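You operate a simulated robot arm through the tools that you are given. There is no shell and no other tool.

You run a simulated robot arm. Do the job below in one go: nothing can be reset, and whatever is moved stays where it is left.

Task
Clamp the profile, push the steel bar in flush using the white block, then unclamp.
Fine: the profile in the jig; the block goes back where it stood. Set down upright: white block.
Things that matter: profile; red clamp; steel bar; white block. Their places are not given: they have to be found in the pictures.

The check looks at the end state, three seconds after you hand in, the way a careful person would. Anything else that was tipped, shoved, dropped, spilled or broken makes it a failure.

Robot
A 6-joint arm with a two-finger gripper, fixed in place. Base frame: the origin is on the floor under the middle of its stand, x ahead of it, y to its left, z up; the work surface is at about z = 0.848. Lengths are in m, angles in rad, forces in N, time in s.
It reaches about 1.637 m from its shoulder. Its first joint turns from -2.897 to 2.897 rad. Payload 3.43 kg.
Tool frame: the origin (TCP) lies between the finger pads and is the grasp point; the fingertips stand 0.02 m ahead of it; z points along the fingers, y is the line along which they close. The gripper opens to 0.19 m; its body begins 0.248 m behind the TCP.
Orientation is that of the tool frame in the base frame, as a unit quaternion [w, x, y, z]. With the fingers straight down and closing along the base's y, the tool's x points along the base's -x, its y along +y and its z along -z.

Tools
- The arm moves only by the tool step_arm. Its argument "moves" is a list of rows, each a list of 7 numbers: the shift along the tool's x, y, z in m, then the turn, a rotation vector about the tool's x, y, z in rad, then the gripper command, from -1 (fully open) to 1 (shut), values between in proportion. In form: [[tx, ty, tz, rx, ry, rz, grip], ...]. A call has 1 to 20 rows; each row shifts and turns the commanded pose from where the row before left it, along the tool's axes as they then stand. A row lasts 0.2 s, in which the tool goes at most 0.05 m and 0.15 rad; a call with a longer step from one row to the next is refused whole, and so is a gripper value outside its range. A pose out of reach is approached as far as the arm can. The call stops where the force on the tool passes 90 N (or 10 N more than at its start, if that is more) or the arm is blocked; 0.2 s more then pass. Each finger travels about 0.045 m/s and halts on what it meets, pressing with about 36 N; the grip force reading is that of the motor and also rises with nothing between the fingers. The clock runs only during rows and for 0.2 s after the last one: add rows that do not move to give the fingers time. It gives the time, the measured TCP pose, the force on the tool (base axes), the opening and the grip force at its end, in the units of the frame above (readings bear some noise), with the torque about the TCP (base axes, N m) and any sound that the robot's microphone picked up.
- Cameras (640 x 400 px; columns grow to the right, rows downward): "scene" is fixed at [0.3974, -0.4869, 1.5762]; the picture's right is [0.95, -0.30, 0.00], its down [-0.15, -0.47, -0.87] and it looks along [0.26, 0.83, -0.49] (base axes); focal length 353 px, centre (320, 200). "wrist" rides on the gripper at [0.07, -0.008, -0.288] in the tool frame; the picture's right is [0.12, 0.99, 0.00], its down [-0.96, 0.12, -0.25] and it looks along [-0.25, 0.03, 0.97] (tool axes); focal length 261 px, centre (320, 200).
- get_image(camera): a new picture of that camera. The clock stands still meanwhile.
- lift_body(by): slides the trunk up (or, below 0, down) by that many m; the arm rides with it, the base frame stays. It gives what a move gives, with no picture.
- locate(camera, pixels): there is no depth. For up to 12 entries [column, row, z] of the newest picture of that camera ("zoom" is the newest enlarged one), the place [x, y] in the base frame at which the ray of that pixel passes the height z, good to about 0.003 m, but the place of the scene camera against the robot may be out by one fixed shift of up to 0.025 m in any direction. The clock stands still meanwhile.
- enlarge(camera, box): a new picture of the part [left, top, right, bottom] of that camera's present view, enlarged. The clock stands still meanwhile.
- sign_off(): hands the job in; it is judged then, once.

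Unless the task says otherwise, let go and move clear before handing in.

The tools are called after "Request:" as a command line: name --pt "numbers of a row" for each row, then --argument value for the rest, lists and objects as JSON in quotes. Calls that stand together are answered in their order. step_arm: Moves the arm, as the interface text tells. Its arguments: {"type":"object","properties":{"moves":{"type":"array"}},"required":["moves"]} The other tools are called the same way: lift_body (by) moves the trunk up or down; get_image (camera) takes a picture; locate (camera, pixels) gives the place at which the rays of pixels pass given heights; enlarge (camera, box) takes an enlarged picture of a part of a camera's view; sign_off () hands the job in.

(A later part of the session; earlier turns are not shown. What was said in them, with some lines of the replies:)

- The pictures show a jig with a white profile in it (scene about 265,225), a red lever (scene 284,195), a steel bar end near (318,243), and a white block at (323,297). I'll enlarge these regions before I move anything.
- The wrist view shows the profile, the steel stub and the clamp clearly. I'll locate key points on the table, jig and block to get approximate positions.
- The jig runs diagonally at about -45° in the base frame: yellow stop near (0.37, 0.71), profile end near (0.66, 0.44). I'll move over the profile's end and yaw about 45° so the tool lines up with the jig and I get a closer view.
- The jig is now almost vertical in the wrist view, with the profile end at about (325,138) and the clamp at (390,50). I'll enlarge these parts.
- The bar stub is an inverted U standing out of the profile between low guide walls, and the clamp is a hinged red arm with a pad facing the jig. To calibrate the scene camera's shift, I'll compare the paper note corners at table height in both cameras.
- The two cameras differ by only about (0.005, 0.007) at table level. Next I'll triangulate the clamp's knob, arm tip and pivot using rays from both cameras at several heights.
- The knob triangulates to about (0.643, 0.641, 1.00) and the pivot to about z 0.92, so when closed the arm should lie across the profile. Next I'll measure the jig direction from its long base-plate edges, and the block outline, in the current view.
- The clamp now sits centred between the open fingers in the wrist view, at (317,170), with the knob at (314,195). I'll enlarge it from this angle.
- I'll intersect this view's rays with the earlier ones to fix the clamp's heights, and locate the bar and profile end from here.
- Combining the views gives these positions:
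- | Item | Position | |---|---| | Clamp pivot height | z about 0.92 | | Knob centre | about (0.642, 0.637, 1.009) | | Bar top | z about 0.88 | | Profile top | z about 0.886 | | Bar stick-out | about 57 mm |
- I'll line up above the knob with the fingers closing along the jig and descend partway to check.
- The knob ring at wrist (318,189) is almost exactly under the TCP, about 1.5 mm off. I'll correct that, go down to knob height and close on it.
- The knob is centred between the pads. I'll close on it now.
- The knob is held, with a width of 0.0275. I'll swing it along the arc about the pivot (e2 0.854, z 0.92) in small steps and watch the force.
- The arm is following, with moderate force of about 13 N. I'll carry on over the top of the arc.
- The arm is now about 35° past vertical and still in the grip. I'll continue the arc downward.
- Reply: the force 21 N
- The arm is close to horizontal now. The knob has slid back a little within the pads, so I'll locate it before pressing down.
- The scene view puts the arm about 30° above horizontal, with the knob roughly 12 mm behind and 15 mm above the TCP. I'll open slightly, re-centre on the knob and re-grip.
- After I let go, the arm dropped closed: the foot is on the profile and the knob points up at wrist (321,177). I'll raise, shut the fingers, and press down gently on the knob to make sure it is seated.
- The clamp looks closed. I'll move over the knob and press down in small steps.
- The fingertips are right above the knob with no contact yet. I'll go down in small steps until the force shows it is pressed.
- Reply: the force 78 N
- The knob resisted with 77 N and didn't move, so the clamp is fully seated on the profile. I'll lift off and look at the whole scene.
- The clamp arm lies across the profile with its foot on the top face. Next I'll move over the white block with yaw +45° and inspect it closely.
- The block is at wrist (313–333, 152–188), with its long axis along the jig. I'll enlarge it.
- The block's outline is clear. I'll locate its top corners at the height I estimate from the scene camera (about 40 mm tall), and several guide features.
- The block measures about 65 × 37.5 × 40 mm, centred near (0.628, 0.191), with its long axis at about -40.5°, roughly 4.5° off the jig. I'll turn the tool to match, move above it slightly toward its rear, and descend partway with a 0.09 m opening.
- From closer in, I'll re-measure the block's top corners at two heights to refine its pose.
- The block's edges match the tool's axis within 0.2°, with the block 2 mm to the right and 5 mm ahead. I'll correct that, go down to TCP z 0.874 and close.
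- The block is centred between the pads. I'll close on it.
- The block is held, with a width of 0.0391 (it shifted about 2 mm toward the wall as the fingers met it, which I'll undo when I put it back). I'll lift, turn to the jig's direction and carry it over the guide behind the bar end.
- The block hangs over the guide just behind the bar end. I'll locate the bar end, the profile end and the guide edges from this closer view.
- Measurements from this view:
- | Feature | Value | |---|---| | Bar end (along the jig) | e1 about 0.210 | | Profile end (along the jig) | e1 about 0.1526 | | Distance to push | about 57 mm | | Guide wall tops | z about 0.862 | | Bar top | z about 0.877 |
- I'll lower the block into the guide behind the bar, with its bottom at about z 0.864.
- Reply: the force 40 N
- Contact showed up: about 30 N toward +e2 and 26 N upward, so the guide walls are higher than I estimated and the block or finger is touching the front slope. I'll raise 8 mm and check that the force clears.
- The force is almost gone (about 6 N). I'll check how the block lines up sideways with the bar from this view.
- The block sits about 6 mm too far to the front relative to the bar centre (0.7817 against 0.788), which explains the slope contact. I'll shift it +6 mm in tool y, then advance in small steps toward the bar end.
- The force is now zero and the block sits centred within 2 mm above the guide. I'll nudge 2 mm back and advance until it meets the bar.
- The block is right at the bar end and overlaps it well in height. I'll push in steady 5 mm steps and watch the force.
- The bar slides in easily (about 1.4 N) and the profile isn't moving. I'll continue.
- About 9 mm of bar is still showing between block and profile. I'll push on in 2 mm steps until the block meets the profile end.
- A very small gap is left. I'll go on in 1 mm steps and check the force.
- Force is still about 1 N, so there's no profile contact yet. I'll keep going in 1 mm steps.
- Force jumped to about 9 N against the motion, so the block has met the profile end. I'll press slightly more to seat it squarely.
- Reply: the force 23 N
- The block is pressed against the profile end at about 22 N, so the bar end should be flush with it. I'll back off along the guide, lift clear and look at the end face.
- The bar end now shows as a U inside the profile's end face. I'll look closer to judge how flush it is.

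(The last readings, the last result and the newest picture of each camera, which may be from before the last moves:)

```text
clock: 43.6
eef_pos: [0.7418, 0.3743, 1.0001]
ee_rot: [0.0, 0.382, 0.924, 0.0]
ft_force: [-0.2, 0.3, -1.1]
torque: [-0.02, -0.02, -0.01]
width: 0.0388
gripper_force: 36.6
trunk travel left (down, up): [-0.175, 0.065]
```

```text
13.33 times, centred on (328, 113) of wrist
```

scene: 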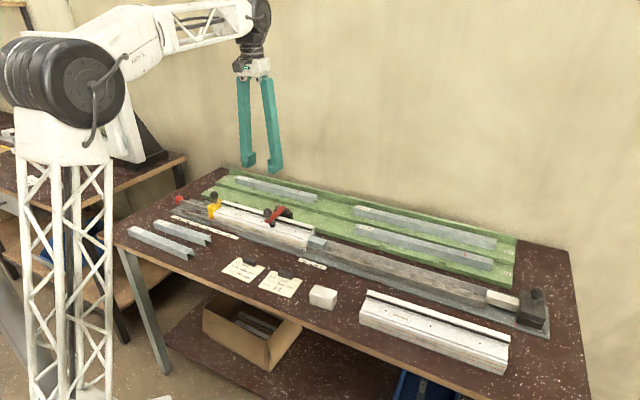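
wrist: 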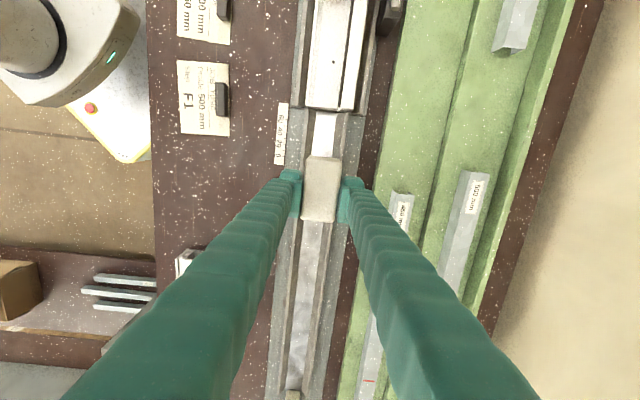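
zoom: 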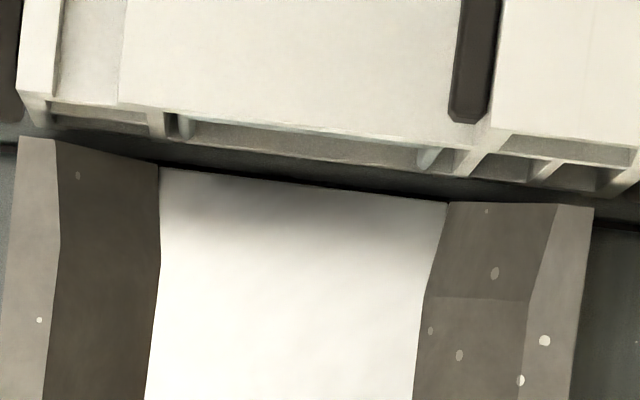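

The U-shaped edge lies in the plane of the profile's end face, so the bar is flush. Next I'll check whether the block slipped in the grip by comparing with the view at grasp.

Request:
enlarge --camera "wrist" --box '[240, 130, 400, 230]'

Request:
enlarge --camera "scene" --box '[300, 190, 380, 240]'

```text
4.00 times, centred on (320, 180) of wrist
```

zoom: 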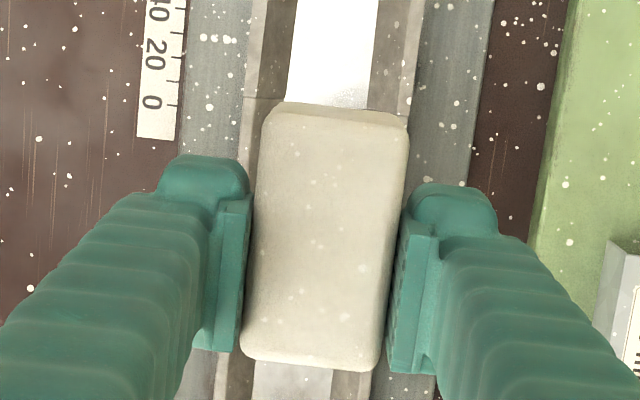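

```text
8.00 times, centred on (340, 215) of scene
```

zoom: 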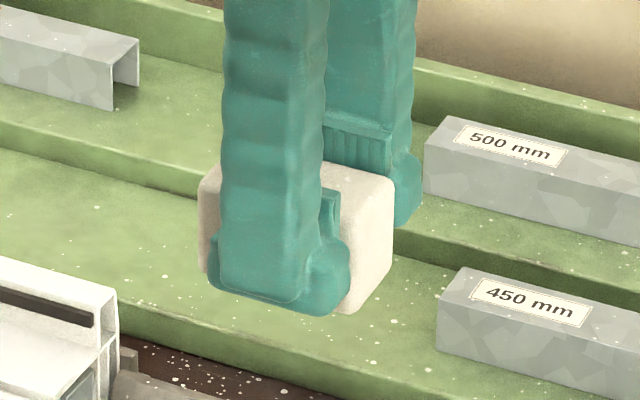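

Compared with the grasp, the block slid back only about 1 mm in the pads. I'll carry it back, turn to its original yaw and go to just above its old place.

Request:
step_arm --pt "0 0 0 0 0 -0.0787 1" --pt "-0.00846 -0.04254 0 0 0 0 1" --pt "-0.00846 -0.04254 0 0 0 0 1" --pt "-0.00846 -0.04254 0 0 0 0 1" --pt "-0.00846 -0.04254 0 0 0 0 1" --pt "-0.00846 -0.04254 0 0 0 0 1" --pt "0 0 0.04 0 0 0 1" --pt "0 0 0.04 0 0 0 1" --pt "0 0 0.02 0 0 0 1" --pt "0 0 0 0 0 0 1"

Request:
get_image --camera "wrist"

Request:
enlarge --camera "scene" --box '[290, 275, 354, 315]'

```text
clock: 45.8
eef_pos: [0.6332, 0.1851, 0.8985]
ee_rot: [0.001, 0.346, 0.938, -0.001]
ft_force: [0.0, 1.2, -1.3]
torque: [0.0, 0.02, 0.0]
width: 0.0391
gripper_force: 36.0
trunk travel left (down, up): [-0.175, 0.065]
```

```text
taken
```

wrist: 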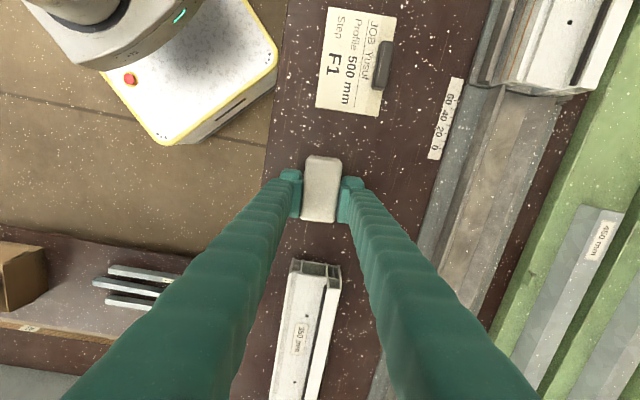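

```text
10.00 times, centred on (322, 295) of scene
```

zoom: 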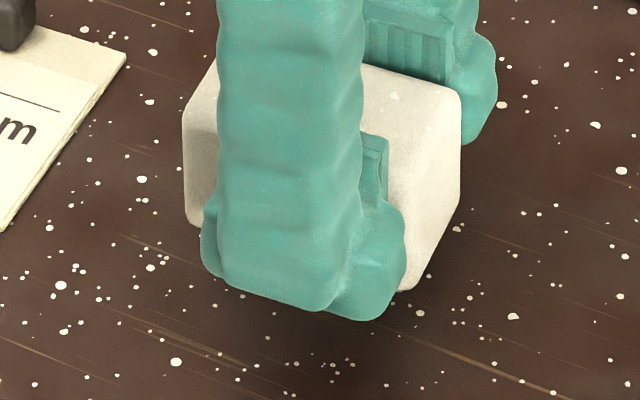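

I'm just above the original spot. I'll make a small xy correction and lower to about 3 mm above the table, then compare with the first scene close-up.

Request:
step_arm --pt "-0.001 0.001 0.01 0 0 0 1" --pt "0 0 0.01 0 0 0 1" --pt "0 0 0 0 0 0 1" --pt "0 0 0 0 0 0 1"

Request:
enlarge --camera "scene" --box '[290, 275, 354, 315]'

```text
clock: 46.8
eef_pos: [0.6346, 0.1864, 0.878]
ee_rot: [0.0, 0.345, 0.939, 0.0]
ft_force: [-0.6, -0.3, -0.5]
torque: [0.01, -0.01, 0.0]
width: 0.039
gripper_force: 35.7
trunk travel left (down, up): [-0.175, 0.065]
```

```text
10.00 times, centred on (322, 295) of scene
```

zoom: 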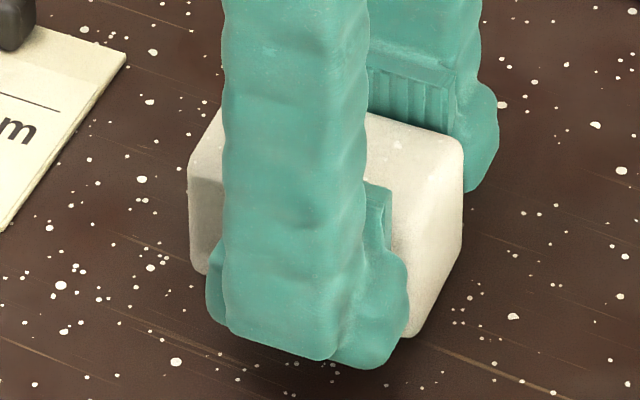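

Against the original close-up, the block needs to go about 1 mm in +x and 3 mm in -y. I'll apply that and lower in 1 mm steps until it touches.

Request:
step_arm --pt "-0.0027 -0.0016 0 0 0 0 1" --pt "0 0 0.001 0 0 0 1" --pt "0 0 0.001 0 0 0 1" --pt "0 0 0 0 0 0 1"

Request:
enlarge --camera "scene" --box '[290, 275, 354, 315]'

```text
clock: 47.8
eef_pos: [0.6363, 0.1827, 0.8767]
ee_rot: [-0.001, 0.346, 0.938, 0.0]
ft_force: [0.2, 0.1, -0.7]
torque: [0.01, -0.01, 0.01]
width: 0.0387
gripper_force: 36.4
trunk travel left (down, up): [-0.175, 0.065]
```

```text
10.00 times, centred on (322, 295) of scene
```

zoom: 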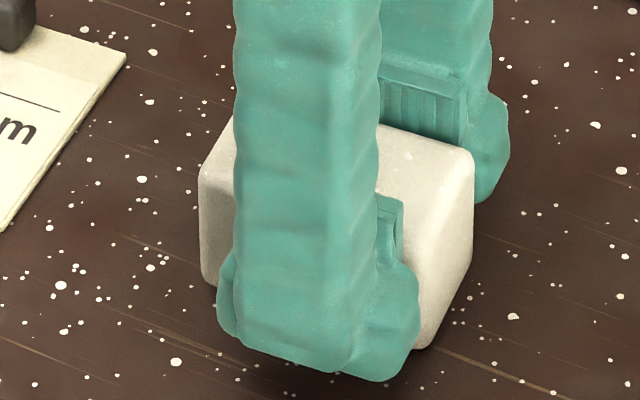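

The outline now matches the original within about 1 mm. I'll lower the last bit until contact.

Request:
step_arm --pt "0 0 0.001 0 0 0 1" --pt "0 0 0.001 0 0 0 1" --pt "0 0 0 0 0 0 1"

```text
clock: 48.6
eef_pos: [0.6353, 0.1829, 0.8759]
ee_rot: [0.0, 0.345, 0.939, 0.0]
ft_force: [0.0, 0.1, -1.0]
torque: [-0.01, 0.01, -0.01]
width: 0.0388
gripper_force: 36.3
trunk travel left (down, up): [-0.175, 0.065]
```

Request:
step_arm --pt "0 0 0.001 0 0 0 1" --pt "0 0 0 0 0 0 1"

```text
clock: 49.2
eef_pos: [0.6372, 0.1831, 0.874]
ee_rot: [0.001, 0.346, 0.938, 0.0]
ft_force: [0.2, 0.1, -1.5]
torque: [-0.02, 0.02, 0.01]
width: 0.0388
gripper_force: 36.3
trunk travel left (down, up): [-0.175, 0.065]
```

There's no contact yet at 0.874. I'll go on in 1 mm steps, keeping the fingertips above the table.

Request:
step_arm --pt "0 0 0.001 0 0 0 1" --pt "0 0 0 0 0 0 1"

Request:
enlarge --camera "scene" --box '[290, 275, 354, 315]'

```text
clock: 49.8
eef_pos: [0.6361, 0.1826, 0.8724]
ee_rot: [0.0, 0.346, 0.938, 0.001]
ft_force: [0.5, 0.4, -1.8]
torque: [-0.02, -0.02, -0.03]
width: 0.0388
gripper_force: 35.7
trunk travel left (down, up): [-0.175, 0.065]
```

```text
10.00 times, centred on (322, 295) of scene
```

zoom: 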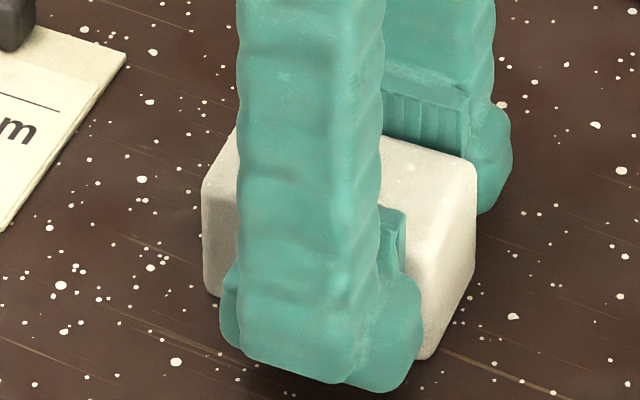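

With the block nearly down it shows about 6 px right and 5 px low in the 10× view, so my earlier correction was too much. I'll shift back about (-0.0006, +0.0022) and keep lowering.

Request:
step_arm --pt "0.002 0.0012 0 0 0 0 1" --pt "0 0 0.001 0 0 0 1" --pt "0 0 0 0 0 0 1"

Request:
enlarge --camera "scene" --box '[290, 275, 354, 315]'

```text
clock: 50.6
eef_pos: [0.6364, 0.1856, 0.8719]
ee_rot: [0.0, 0.346, 0.938, 0.0]
ft_force: [0.9, -1.0, 10.9]
torque: [-0.07, 0.3, -0.01]
width: 0.0386
gripper_force: 35.9
trunk travel left (down, up): [-0.175, 0.065]
```

```text
10.00 times, centred on (322, 295) of scene
```

zoom: 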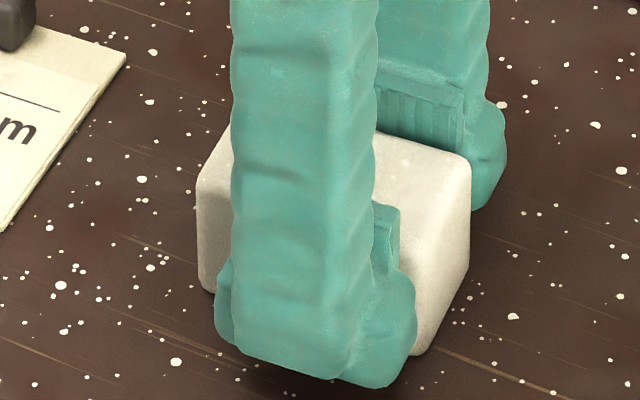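

The block touches down (10.9 N upward) and its outline matches the original: left edge at 197, top-right at (470,162), bottom at (420,354). I'll release gently and rise.

Request:
step_arm --pt "0 0 -0.0007 0 0 0 0.55" --pt "0 0 0 0 0 0 0.4" --pt "0 0 0 0 0 0 0.2" --pt "0 0 0 0 0 0 0.1" --pt "0 0 0 0 0 0 0.1" --pt "0 0 0 0 0 0 0.1"

Request:
enlarge --camera "wrist" --box '[240, 130, 400, 230]'

```text
clock: 52.0
eef_pos: [0.6367, 0.1842, 0.8716]
ee_rot: [0.0, 0.346, 0.938, 0.0]
ft_force: [-0.7, -0.8, -0.2]
torque: [0.01, 0.0, 0.02]
width: 0.0855
gripper_force: 0.0
trunk travel left (down, up): [-0.175, 0.065]
```

```text
4.00 times, centred on (320, 180) of wrist
```

zoom: 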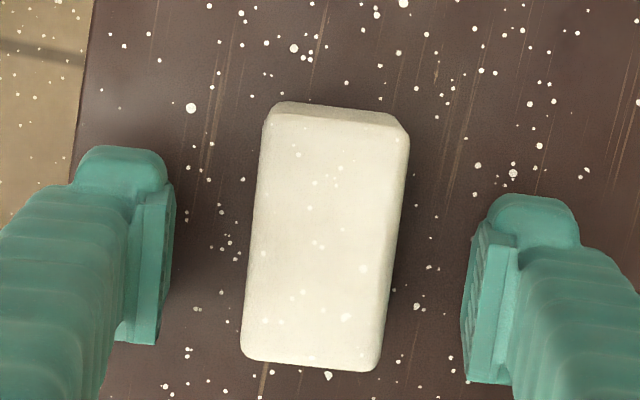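

The block stands free, and its outline against the table specks is unchanged from the start. I'll rise and turn the tool back to yaw -45° for the clamp.

Request:
step_arm --pt "0 0 -0.02 0 0 0 0.1" --pt "0 0 -0.04 0 0 0 0.1" --pt "0 0 -0.045 0 0 0 0.1" --pt "0 0 -0.045 0 0 0 0.1" --pt "0 0 -0.045 0 0 0 0.1" --pt "0 0 -0.045 0 0 0 0.1" --pt "0 0 0 0 0 -0.1494 0.1" --pt "0 0 0 0 0 -0.1494 0.1" --pt "0 0 0 0 0 -0.1494 0.1" --pt "0 0 0 0 0 -0.1494 0.1" --pt "0 0 0 0 0 -0.1494 0.1" --pt "0 0 0 0 0 -0.1494 0.1" --pt "0 0 0 0 0 -0.1494 0.1" --pt "0 0 0 0 0 -0.1494 0.1" --pt "0 0 0 0 0 -0.1494 0.1" --pt "0 0 0 0 0 -0.1494 0.1" --pt "0 0 0 0 0 0 0.1"

Request:
get_image --camera "scene"

Request:
enlarge --camera "scene" --box '[290, 275, 354, 315]'

```text
clock: 55.6
eef_pos: [0.6382, 0.185, 1.1119]
ee_rot: [0.0, -0.385, 0.923, 0.0]
ft_force: [0.1, 0.0, -0.2]
torque: [0.0, 0.01, 0.01]
width: 0.0854
gripper_force: 0.1
trunk travel left (down, up): [-0.175, 0.065]
```

```text
taken
```

scene: 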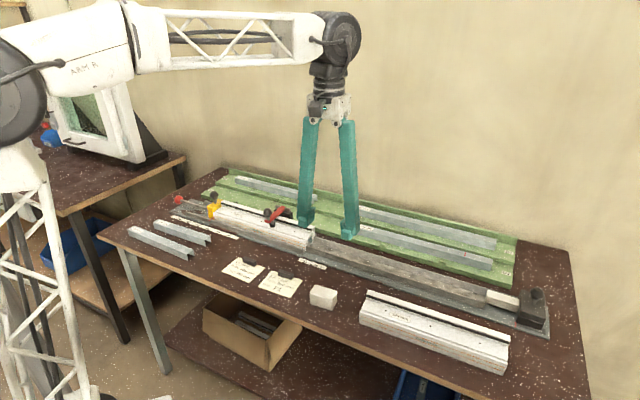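

```text
10.00 times, centred on (322, 295) of scene
```

zoom: 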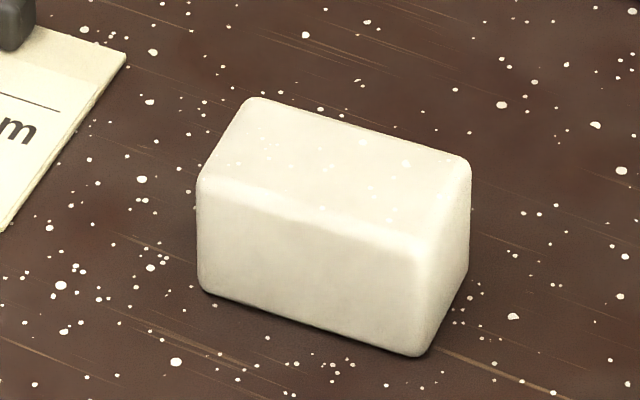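

The block is back in place, matching its original outline. I'll go to a hover in front of the clamp knob and tilt the tool 40°, so the grip can turn with the arm as it opens.

Request:
step_arm --pt "-0.01475 0.0395 0 0 0 0 0.1" --pt "-0.01475 0.0395 0 0 0 0 0.1" --pt "-0.01475 0.0395 0 0 0 0 0.1" --pt "-0.01475 0.0395 0 0 0 0 0.1" --pt "-0.01475 0.0395 0 0 0 0 0.1" --pt "-0.01475 0.0395 0 0 0 0 0.1" --pt "-0.01475 0.0395 0 0 0 0 0.1" --pt "-0.01475 0.0395 0 0 0 0 0.1" --pt "0 0 0 0 -0.1396 0 0.1" --pt "0 0 0 0 -0.1396 0 0.1" --pt "0 0 0 0 -0.1396 0 0.1" --pt "0 0 0 0 -0.1396 0 0.1" --pt "0 0 0 0 -0.1396 0 0.1" --pt "0 0 0 0 0 0 0.1"

Request:
get_image --camera "wrist"

Request:
get_image --camera "scene"

```text
clock: 58.6
eef_pos: [0.4956, 0.4917, 1.114]
ee_rot: [0.317, -0.359, 0.868, 0.131]
ft_force: [0.2, 0.1, -0.8]
torque: [-0.01, 0.02, -0.02]
width: 0.0858
gripper_force: 0.1
trunk travel left (down, up): [-0.175, 0.065]
```

```text
taken
```

wrist: 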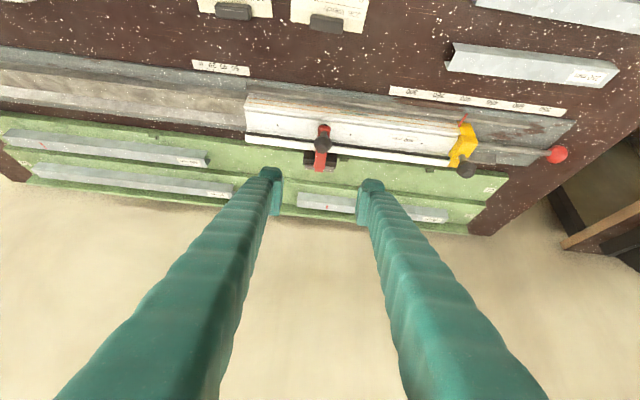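

```text
taken
```

scene: 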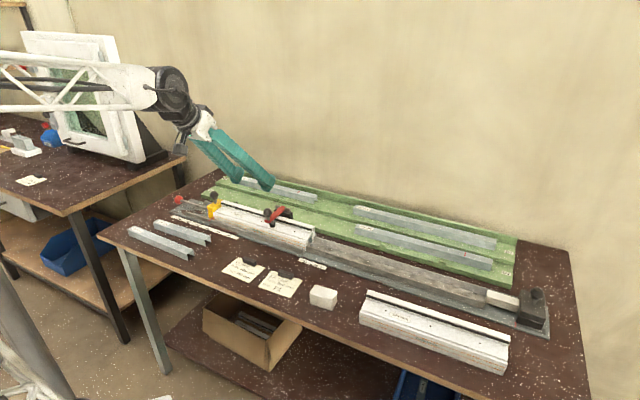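

The tilt is right, with the body toward the front and the fingers pointing down toward the wall. I'll line up along the approach, 70 mm short of the knob, and check.

Request:
step_arm --pt "0.0194 -0.0006 0.0322 0 0 0 0.1" --pt "0.0194 -0.0006 0.0322 0 0 0 0.1" --pt "0.0193 -0.0006 0.0323 0 0 0 0.3" --pt "0 0 0 0 0 0 0.3" --pt "0 0 0 0 0 0 0.3"

Request:
get_image --camera "wrist"

Request:
enlarge --camera "wrist" --box '[240, 110, 400, 210]'

Request:
enlarge --camera "scene" --box '[220, 165, 332, 235]'

```text
clock: 59.8
eef_pos: [0.5107, 0.5027, 1.0009]
ee_rot: [0.316, -0.361, 0.868, 0.131]
ft_force: [0.1, -0.3, 0.1]
torque: [-0.02, 0.01, 0.0]
width: 0.0664
gripper_force: 0.0
trunk travel left (down, up): [-0.175, 0.065]
```

```text
taken
```

wrist: 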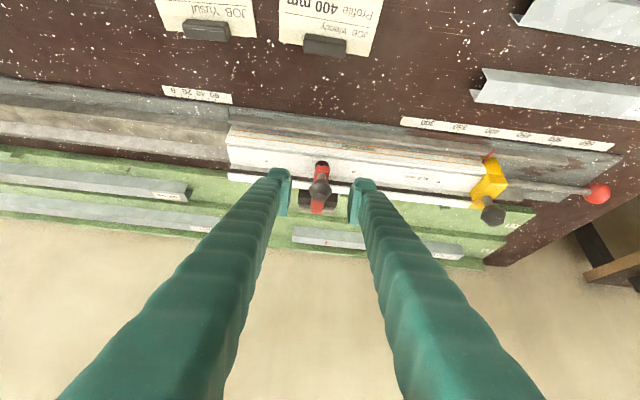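

```text
4.00 times, centred on (320, 160) of wrist
```

zoom: 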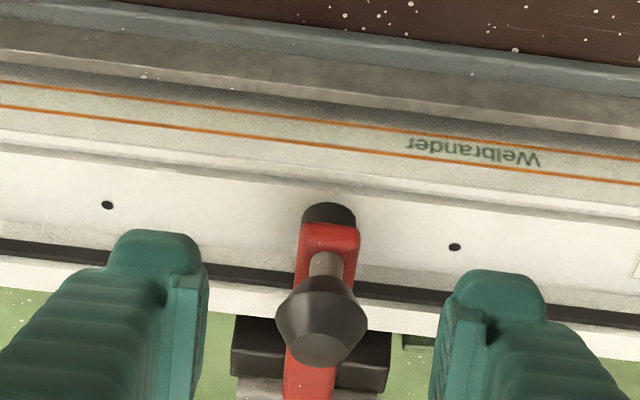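

```text
5.71 times, centred on (276, 200) of scene
```

zoom: 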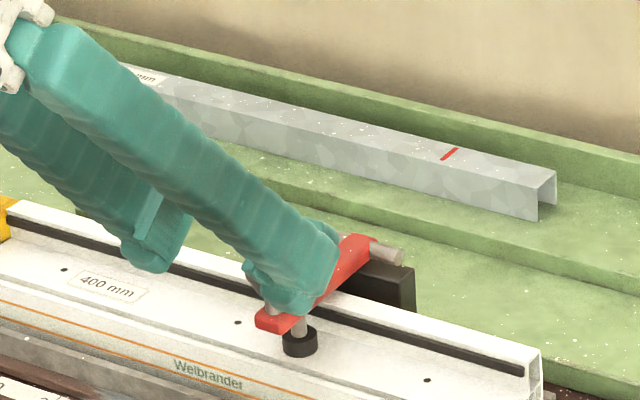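

The knob ring at wrist (320,189) is nearly on the approach axis, about 3 mm off. I'll correct and advance with the fingers straddling the knob.

Request:
step_arm --pt "-0.003 0.0009 0.03 0 0 0 0.3" --pt "0 0 0.025 0 0 0 0.3" --pt "0 0 0.013 0 0 0 0.3" --pt "0 0 0 0 0 0 0.3"

Request:
enlarge --camera "wrist" --box '[240, 110, 400, 210]'

Request:
enlarge --camera "scene" --box '[220, 165, 332, 235]'

```text
clock: 60.8
eef_pos: [0.542, 0.5358, 0.9517]
ee_rot: [0.316, -0.36, 0.868, 0.132]
ft_force: [0.4, -0.2, -0.1]
torque: [0.01, -0.01, 0.03]
width: 0.0665
gripper_force: 0.1
trunk travel left (down, up): [-0.175, 0.065]
```

```text
4.00 times, centred on (320, 160) of wrist
```

zoom: 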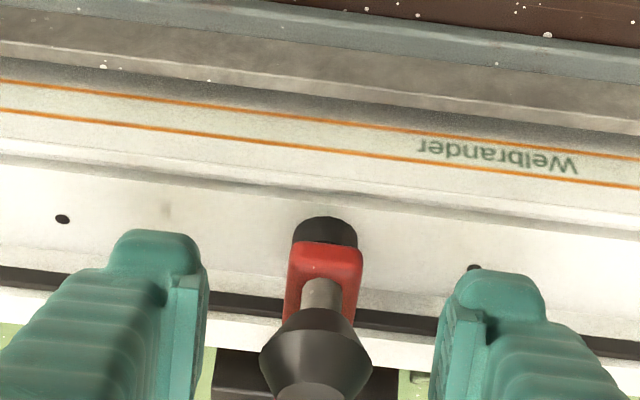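

```text
5.71 times, centred on (276, 200) of scene
```

zoom: 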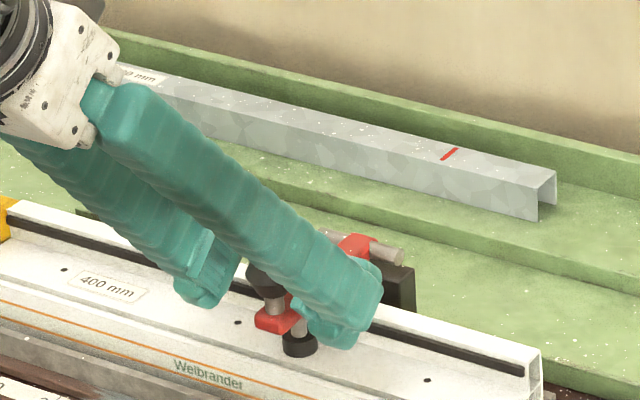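

The knob is well inside the pads. I'll close on it.

Request:
step_arm --pt "0 0 0 0 0 0 1" --pt "0 0 0 0 0 0 1" --pt "0 0 0 0 0 0 1" --pt "0 0 0 0 0 0 1" --pt "0 0 0 0 0 0 1"

Request:
enlarge --camera "wrist" --box '[240, 130, 400, 230]'

```text
clock: 62.0
eef_pos: [0.541, 0.5357, 0.9512]
ee_rot: [0.316, -0.36, 0.868, 0.13]
ft_force: [7.1, -5.6, -1.1]
torque: [-0.04, 0.0, 0.05]
width: 0.0275
gripper_force: 45.4
trunk travel left (down, up): [-0.175, 0.065]
```

```text
4.00 times, centred on (320, 180) of wrist
```

zoom: 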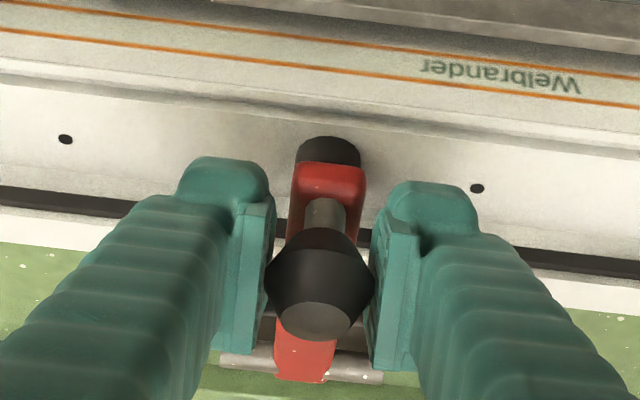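

The knob is gripped (0.0275). I'll swing it up along the arc, rotating the tool with it by 40 % of the arm's rotation, in small batches.

Request:
step_arm --pt "-0.0079 0 -0.0037 0 0.0349 0 1" --pt "-0.0078 0 -0.0039 0 0.0349 0 1" --pt "-0.0083 0 -0.003 0 0.0349 0 1" --pt "-0.0082 0 -0.0032 0 0.0349 0 1" --pt "0 0 0 0 0 0 1"

Request:
enlarge --camera "wrist" --box '[240, 130, 400, 230]'

Request:
enlarge --camera "scene" --box '[220, 165, 332, 235]'

```text
clock: 63.2
eef_pos: [0.5562, 0.5483, 0.9814]
ee_rot: [0.255, -0.369, 0.888, 0.106]
ft_force: [15.3, -24.0, -10.1]
torque: [-0.58, 0.73, 0.19]
width: 0.0276
gripper_force: 44.5
trunk travel left (down, up): [-0.175, 0.065]
```

```text
4.00 times, centred on (320, 180) of wrist
```

zoom: 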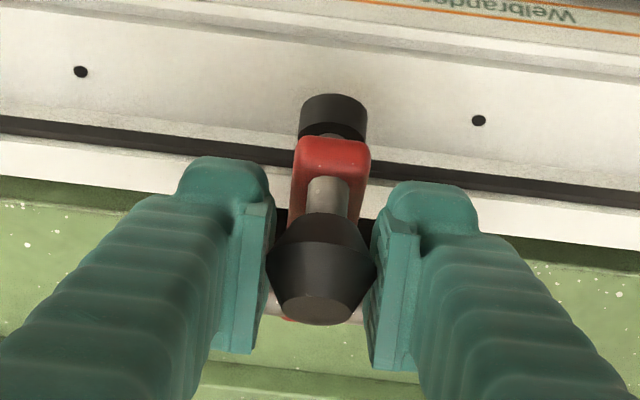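

```text
5.71 times, centred on (276, 200) of scene
```

zoom: 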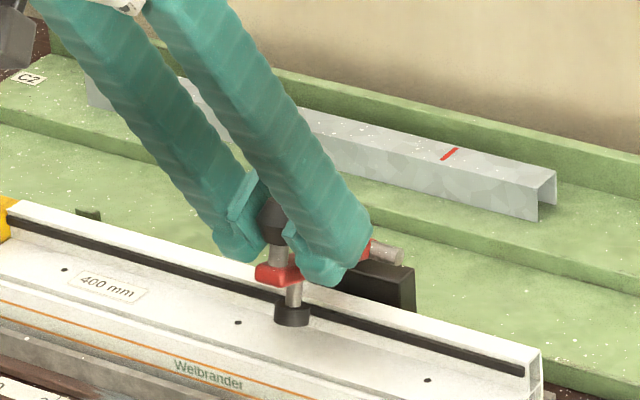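

The arm is lifting with the knob firmly held. There's about 28 N of side force along the jig, so I'll ease the tool 2–3 mm in that direction while continuing the arc.

Request:
step_arm --pt "0 -0.0015 0 0 0 0 1" --pt "-0.0085 -0.0005 -0.0019 0 0.0349 0 1" --pt "-0.0085 0 -0.0022 0 0.0349 0 1" --pt "-0.0087 0 -0.0011 0 0.0349 0 1" --pt "-0.0086 0 -0.0014 0 0.0349 0 1" --pt "0 0 0 0 0 0 1"

Request:
enlarge --camera "wrist" --box '[240, 130, 400, 230]'

Request:
enlarge --camera "scene" --box '[230, 155, 342, 225]'

```text
clock: 64.6
eef_pos: [0.5742, 0.5663, 1.0043]
ee_rot: [0.192, -0.375, 0.903, 0.08]
ft_force: [-12.1, 2.8, -6.2]
torque: [-0.49, 0.5, -0.06]
width: 0.0275
gripper_force: 44.3
trunk travel left (down, up): [-0.175, 0.065]
```

```text
4.00 times, centred on (320, 180) of wrist
```

zoom: 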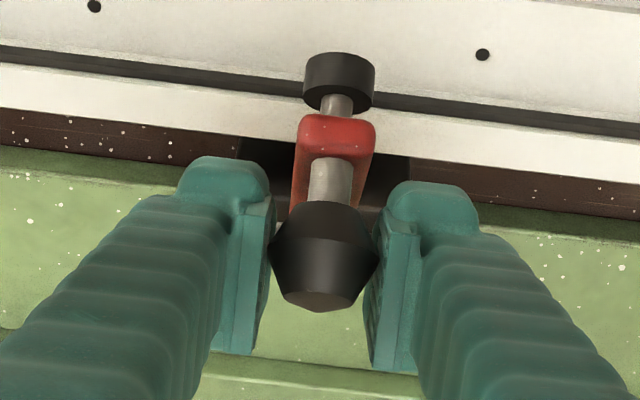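

```text
5.71 times, centred on (286, 190) of scene
```

zoom: 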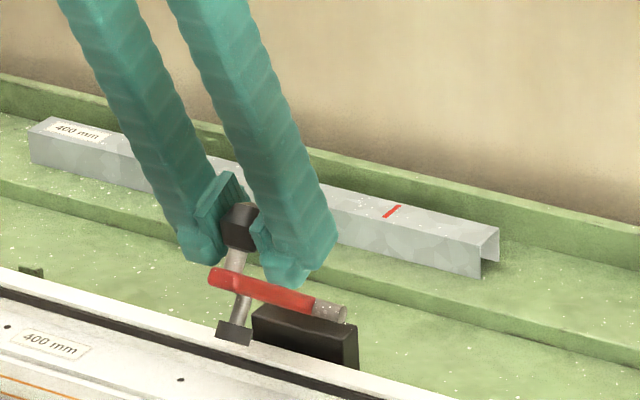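

The arm is about 34° up and the side force has dropped. I'll continue, rotating the tool more (about 60 % of the arm's rotation) to limit slip in the pads.

Request:
step_arm --pt "-0.0087 0.0004 -0.0001 0 0.0507 0 1" --pt "-0.0087 0.0003 -0.0006 0 0.0507 0 1" --pt "-0.0086 0 0.0005 0 0.0507 0 1" --pt "-0.0086 0 0 0 0.0507 0 1" --pt "0 0 0 0 0 0 1"

Request:
enlarge --camera "wrist" --box '[240, 130, 400, 230]'

Request:
enlarge --camera "scene" --box '[230, 155, 342, 225]'

```text
clock: 65.8
eef_pos: [0.5976, 0.5902, 1.0155]
ee_rot: [0.1, -0.381, 0.918, 0.041]
ft_force: [-10.3, 7.0, 3.0]
torque: [-0.14, -0.01, -0.14]
width: 0.0276
gripper_force: 44.7
trunk travel left (down, up): [-0.175, 0.065]
```

```text
4.00 times, centred on (320, 180) of wrist
```

zoom: 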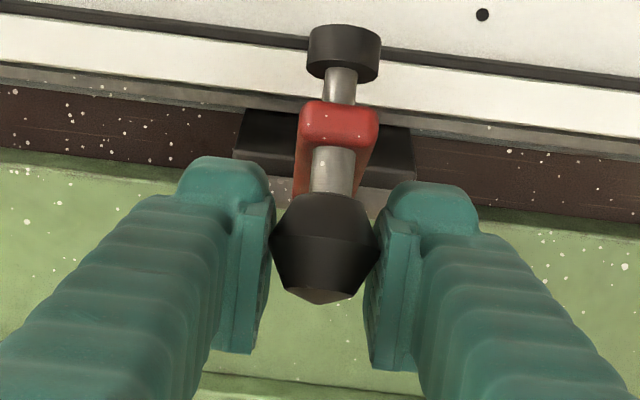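

```text
5.71 times, centred on (286, 190) of scene
```

zoom: 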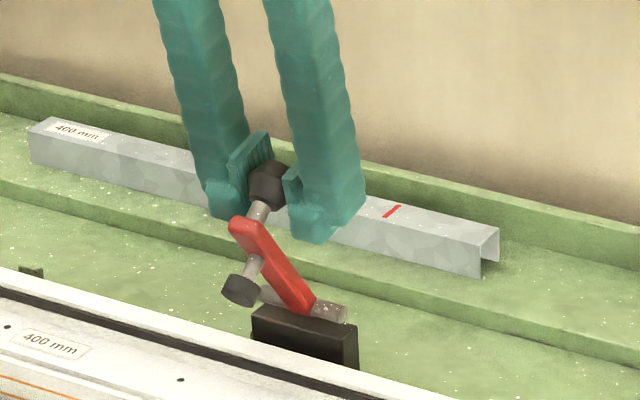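

The arm is around 60° up and the knob sits steadily in the pads. I'll keep going over the top.

Request:
step_arm --pt "-0.0087 0 0.0012 0 0.0507 0 1" --pt "-0.0086 0 0.0007 0 0.0507 0 1" --pt "-0.0086 0 0.0018 0 0.0507 0 1" --pt "-0.0087 0 0.0014 0 0.0507 0 1" --pt "0 0 0 0 0 0 1"

Request:
enlarge --camera "wrist" --box '[240, 130, 400, 230]'

Request:
enlarge --camera "scene" --box '[230, 155, 342, 225]'

```text
clock: 67.0
eef_pos: [0.6213, 0.6144, 1.0156]
ee_rot: [0.007, -0.384, 0.923, 0.003]
ft_force: [-1.2, 6.4, 1.2]
torque: [0.14, -0.18, -0.08]
width: 0.0272
gripper_force: 44.9
trunk travel left (down, up): [-0.175, 0.065]
```

```text
4.00 times, centred on (320, 180) of wrist
```

zoom: 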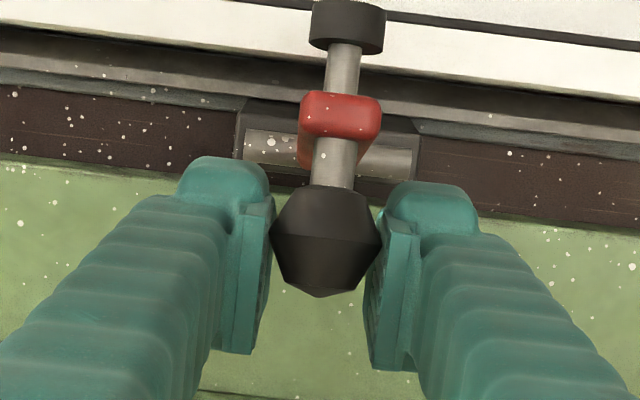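

```text
5.71 times, centred on (286, 190) of scene
```

zoom: 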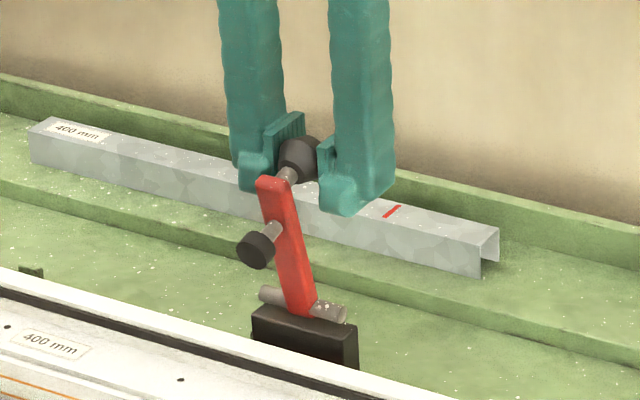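

The arm is almost vertical now. I'll take the last part back to its original open lean.

Request:
step_arm --pt "-0.0084 0 0.0024 0 0.0507 0 1" --pt "-0.0085 0 0.002 0 0.0507 0 1" --pt "-0.0082 0 0.003 0 0.04 0 1" --pt "-0.0084 0 0.0028 0 0.03 0 1" --pt "0 0 0 0 0 0 1"

Request:
enlarge --camera "wrist" --box '[240, 130, 400, 230]'

Request:
enlarge --camera "scene" --box '[250, 170, 346, 230]'

```text
clock: 68.2
eef_pos: [0.6456, 0.6381, 1.0036]
ee_rot: [-0.072, -0.382, 0.921, -0.031]
ft_force: [3.4, -1.1, 1.5]
torque: [-0.13, 0.2, 0.04]
width: 0.0274
gripper_force: 45.1
trunk travel left (down, up): [-0.175, 0.065]
```

```text
4.00 times, centred on (320, 180) of wrist
```

zoom: 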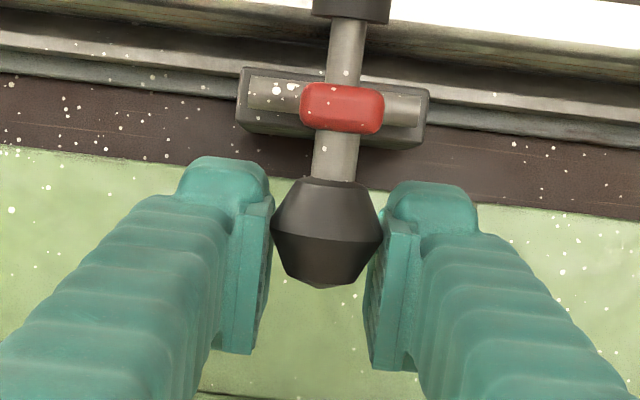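

```text
6.67 times, centred on (298, 200) of scene
```

zoom: 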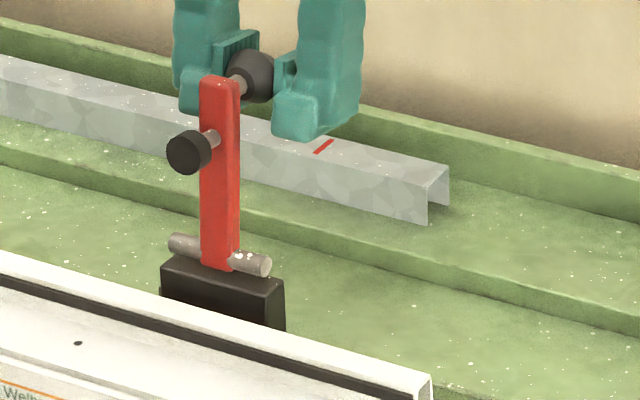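

It's nearly at the original open position, about 5° short (arm top at 219 against 228 in the zoom). One more small step along the arc, checking force.

Request:
step_arm --pt "-0.005 0 0.0022 0 0.01 0 1" --pt "-0.004 0 0.002 0 0.01 0 1" --pt "0 0 0 0 0 0 1"

Request:
enlarge --camera "scene" --box '[250, 170, 346, 230]'

```text
clock: 69.0
eef_pos: [0.6509, 0.6435, 0.9987]
ee_rot: [-0.081, -0.383, 0.92, -0.033]
ft_force: [-0.2, -3.5, 12.3]
torque: [-0.38, 0.44, 0.05]
width: 0.0273
gripper_force: 45.5
trunk travel left (down, up): [-0.175, 0.065]
```

```text
6.67 times, centred on (298, 200) of scene
```

zoom: 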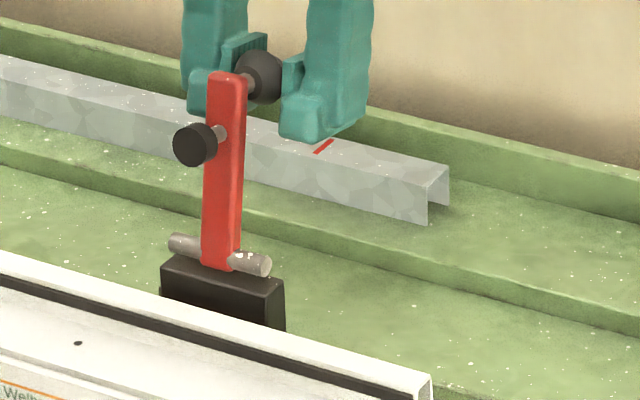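

The arm is back at its original open lean and resting against its stop (force up to 12 N). I'll open the fingers and withdraw straight back.

Request:
step_arm --pt "0 0 0 0 0 0 0.1" --pt "0 0 0 0 0 0 0.1" --pt "0 0 0 0 0 0 0.1" --pt "0 0 0 0 0 0 0.1" --pt "0 0 0 0 0 0 0.1"

Request:
enlarge --camera "scene" --box '[250, 170, 346, 230]'

Request:
enlarge --camera "wrist" --box '[240, 130, 400, 230]'

```text
clock: 70.2
eef_pos: [0.6504, 0.6439, 0.9974]
ee_rot: [-0.081, -0.382, 0.92, -0.034]
ft_force: [-0.6, -0.8, 0.7]
torque: [0.0, 0.02, 0.01]
width: 0.0856
gripper_force: 0.1
trunk travel left (down, up): [-0.175, 0.065]
```

```text
6.67 times, centred on (298, 200) of scene
```

zoom: 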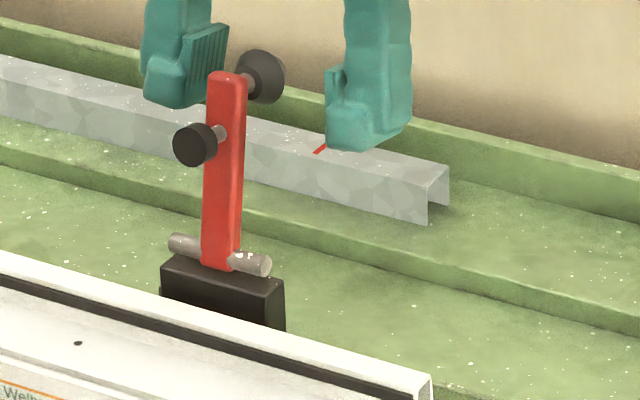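

```text
4.00 times, centred on (320, 180) of wrist
```

zoom: 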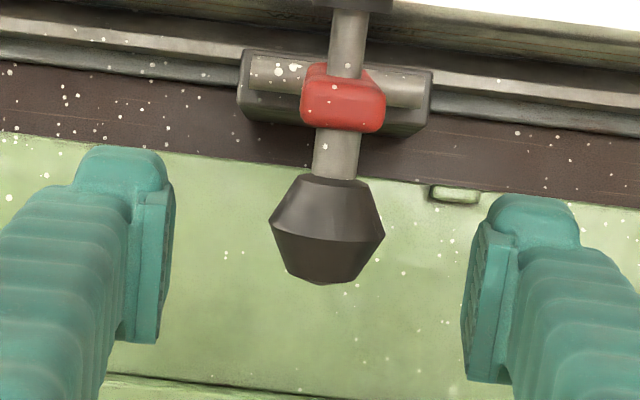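

The clamp stands open exactly as at the start and stays there. I'll withdraw upward, straighten the tool, and move to a clear spot.

Request:
step_arm --pt "0 0 -0.02 0 0 0 0.1" --pt "0 0 -0.04 0 0 0 0.1" --pt "0 0 -0.045 0 0 0 0.1" --pt "0 0 -0.045 0 0 0 0.1" --pt "0 0 0 0 -0.085 0 0.1" --pt "0 0 0 0 -0.085 0 0.1" --pt "0.03 0 -0.03 0 0 0 0.1" --pt "0.03 0 -0.03 0 0 0 0.1" --pt "0 0 0 0 0 0 0.1"

Request:
get_image --camera "scene"

Request:
get_image --camera "wrist"

Request:
enlarge --camera "scene" --box '[160, 160, 360, 285]'

Request:
enlarge --camera "scene" --box '[292, 222, 332, 247]'

Request:
enlarge --camera "scene" --box '[190, 185, 254, 225]'

```text
clock: 72.2
eef_pos: [0.6095, 0.601, 1.1765]
ee_rot: [-0.004, -0.383, 0.924, -0.002]
ft_force: [0.3, -0.8, -0.3]
torque: [0.08, -0.03, -0.02]
width: 0.0857
gripper_force: 0.1
out of reach, approached as far as the arm can: row 3, 4
trunk travel left (down, up): [-0.175, 0.065]
```

```text
taken
```

scene: 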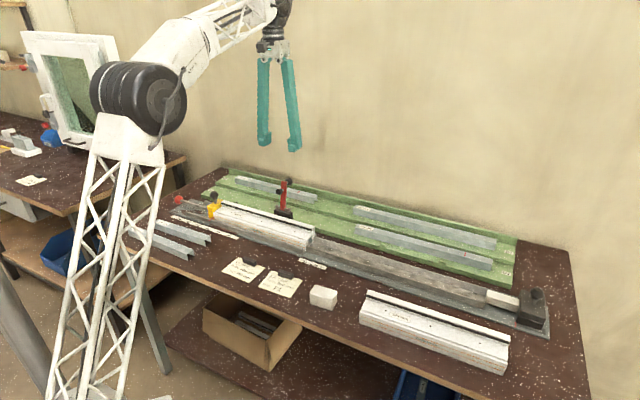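

```text
taken
```

wrist: 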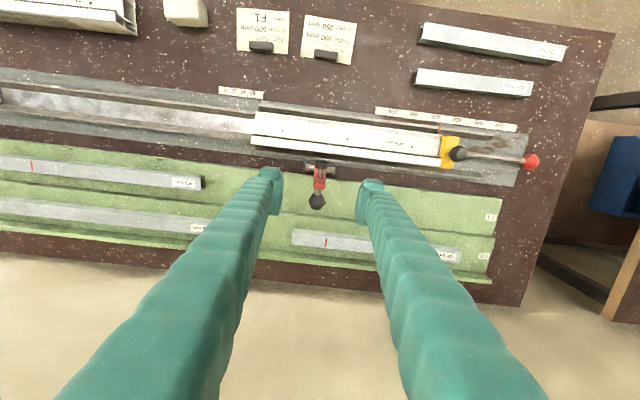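

```text
3.20 times, centred on (260, 222) of scene
```

zoom: 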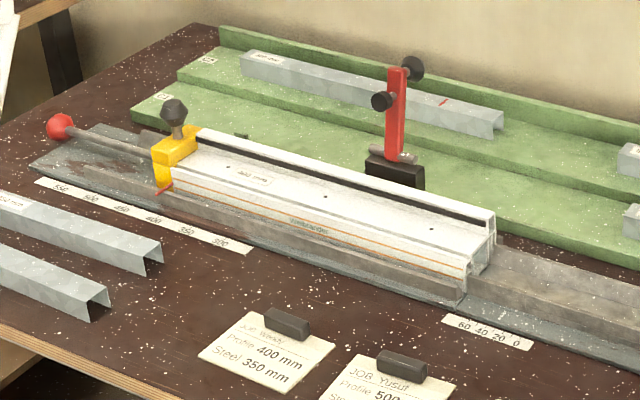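

```text
16.00 times, centred on (312, 234) of scene
```

zoom: 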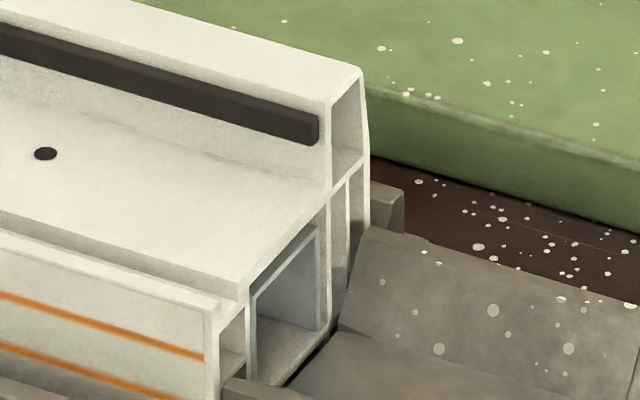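

```text
10.00 times, centred on (222, 205) of scene
```

zoom: 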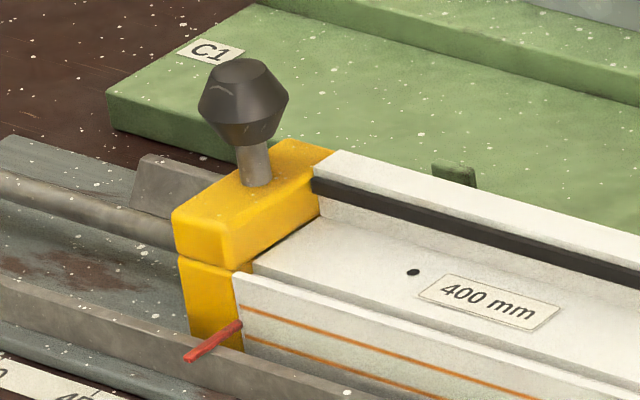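

The final views show these results:
- **Steel bar:** flush in the profile's end face.
- **Profile:** sitting in the jig against the yellow stop.
- **Clamp:** open in its original lean.
- **White block:** upright in its old spot at (323,297).
- **Arm:** clear of everything.

I'll hand in.

Request:
sign_off

```text
The job is handed in.
```

The job is handed in. I clamped the profile, pushed the steel bar in with the white block, and opened the clamp again.

- **Steel bar:** it went in about 57 mm, until the block met the profile's end face, and it looks flush in the close-ups.
- **Profile:** it is in the jig against the yellow stop. It slid roughly 1 mm toward the stop in the final press, even with the clamp closed.
- **Clamp:** the red arm is back at its original open lean.
- **White block:** it stands upright in its old spot, within about 1 mm of where it started.

The arm has let go and is clear of the bench. In the last pictures nothing else had been moved or tipped.
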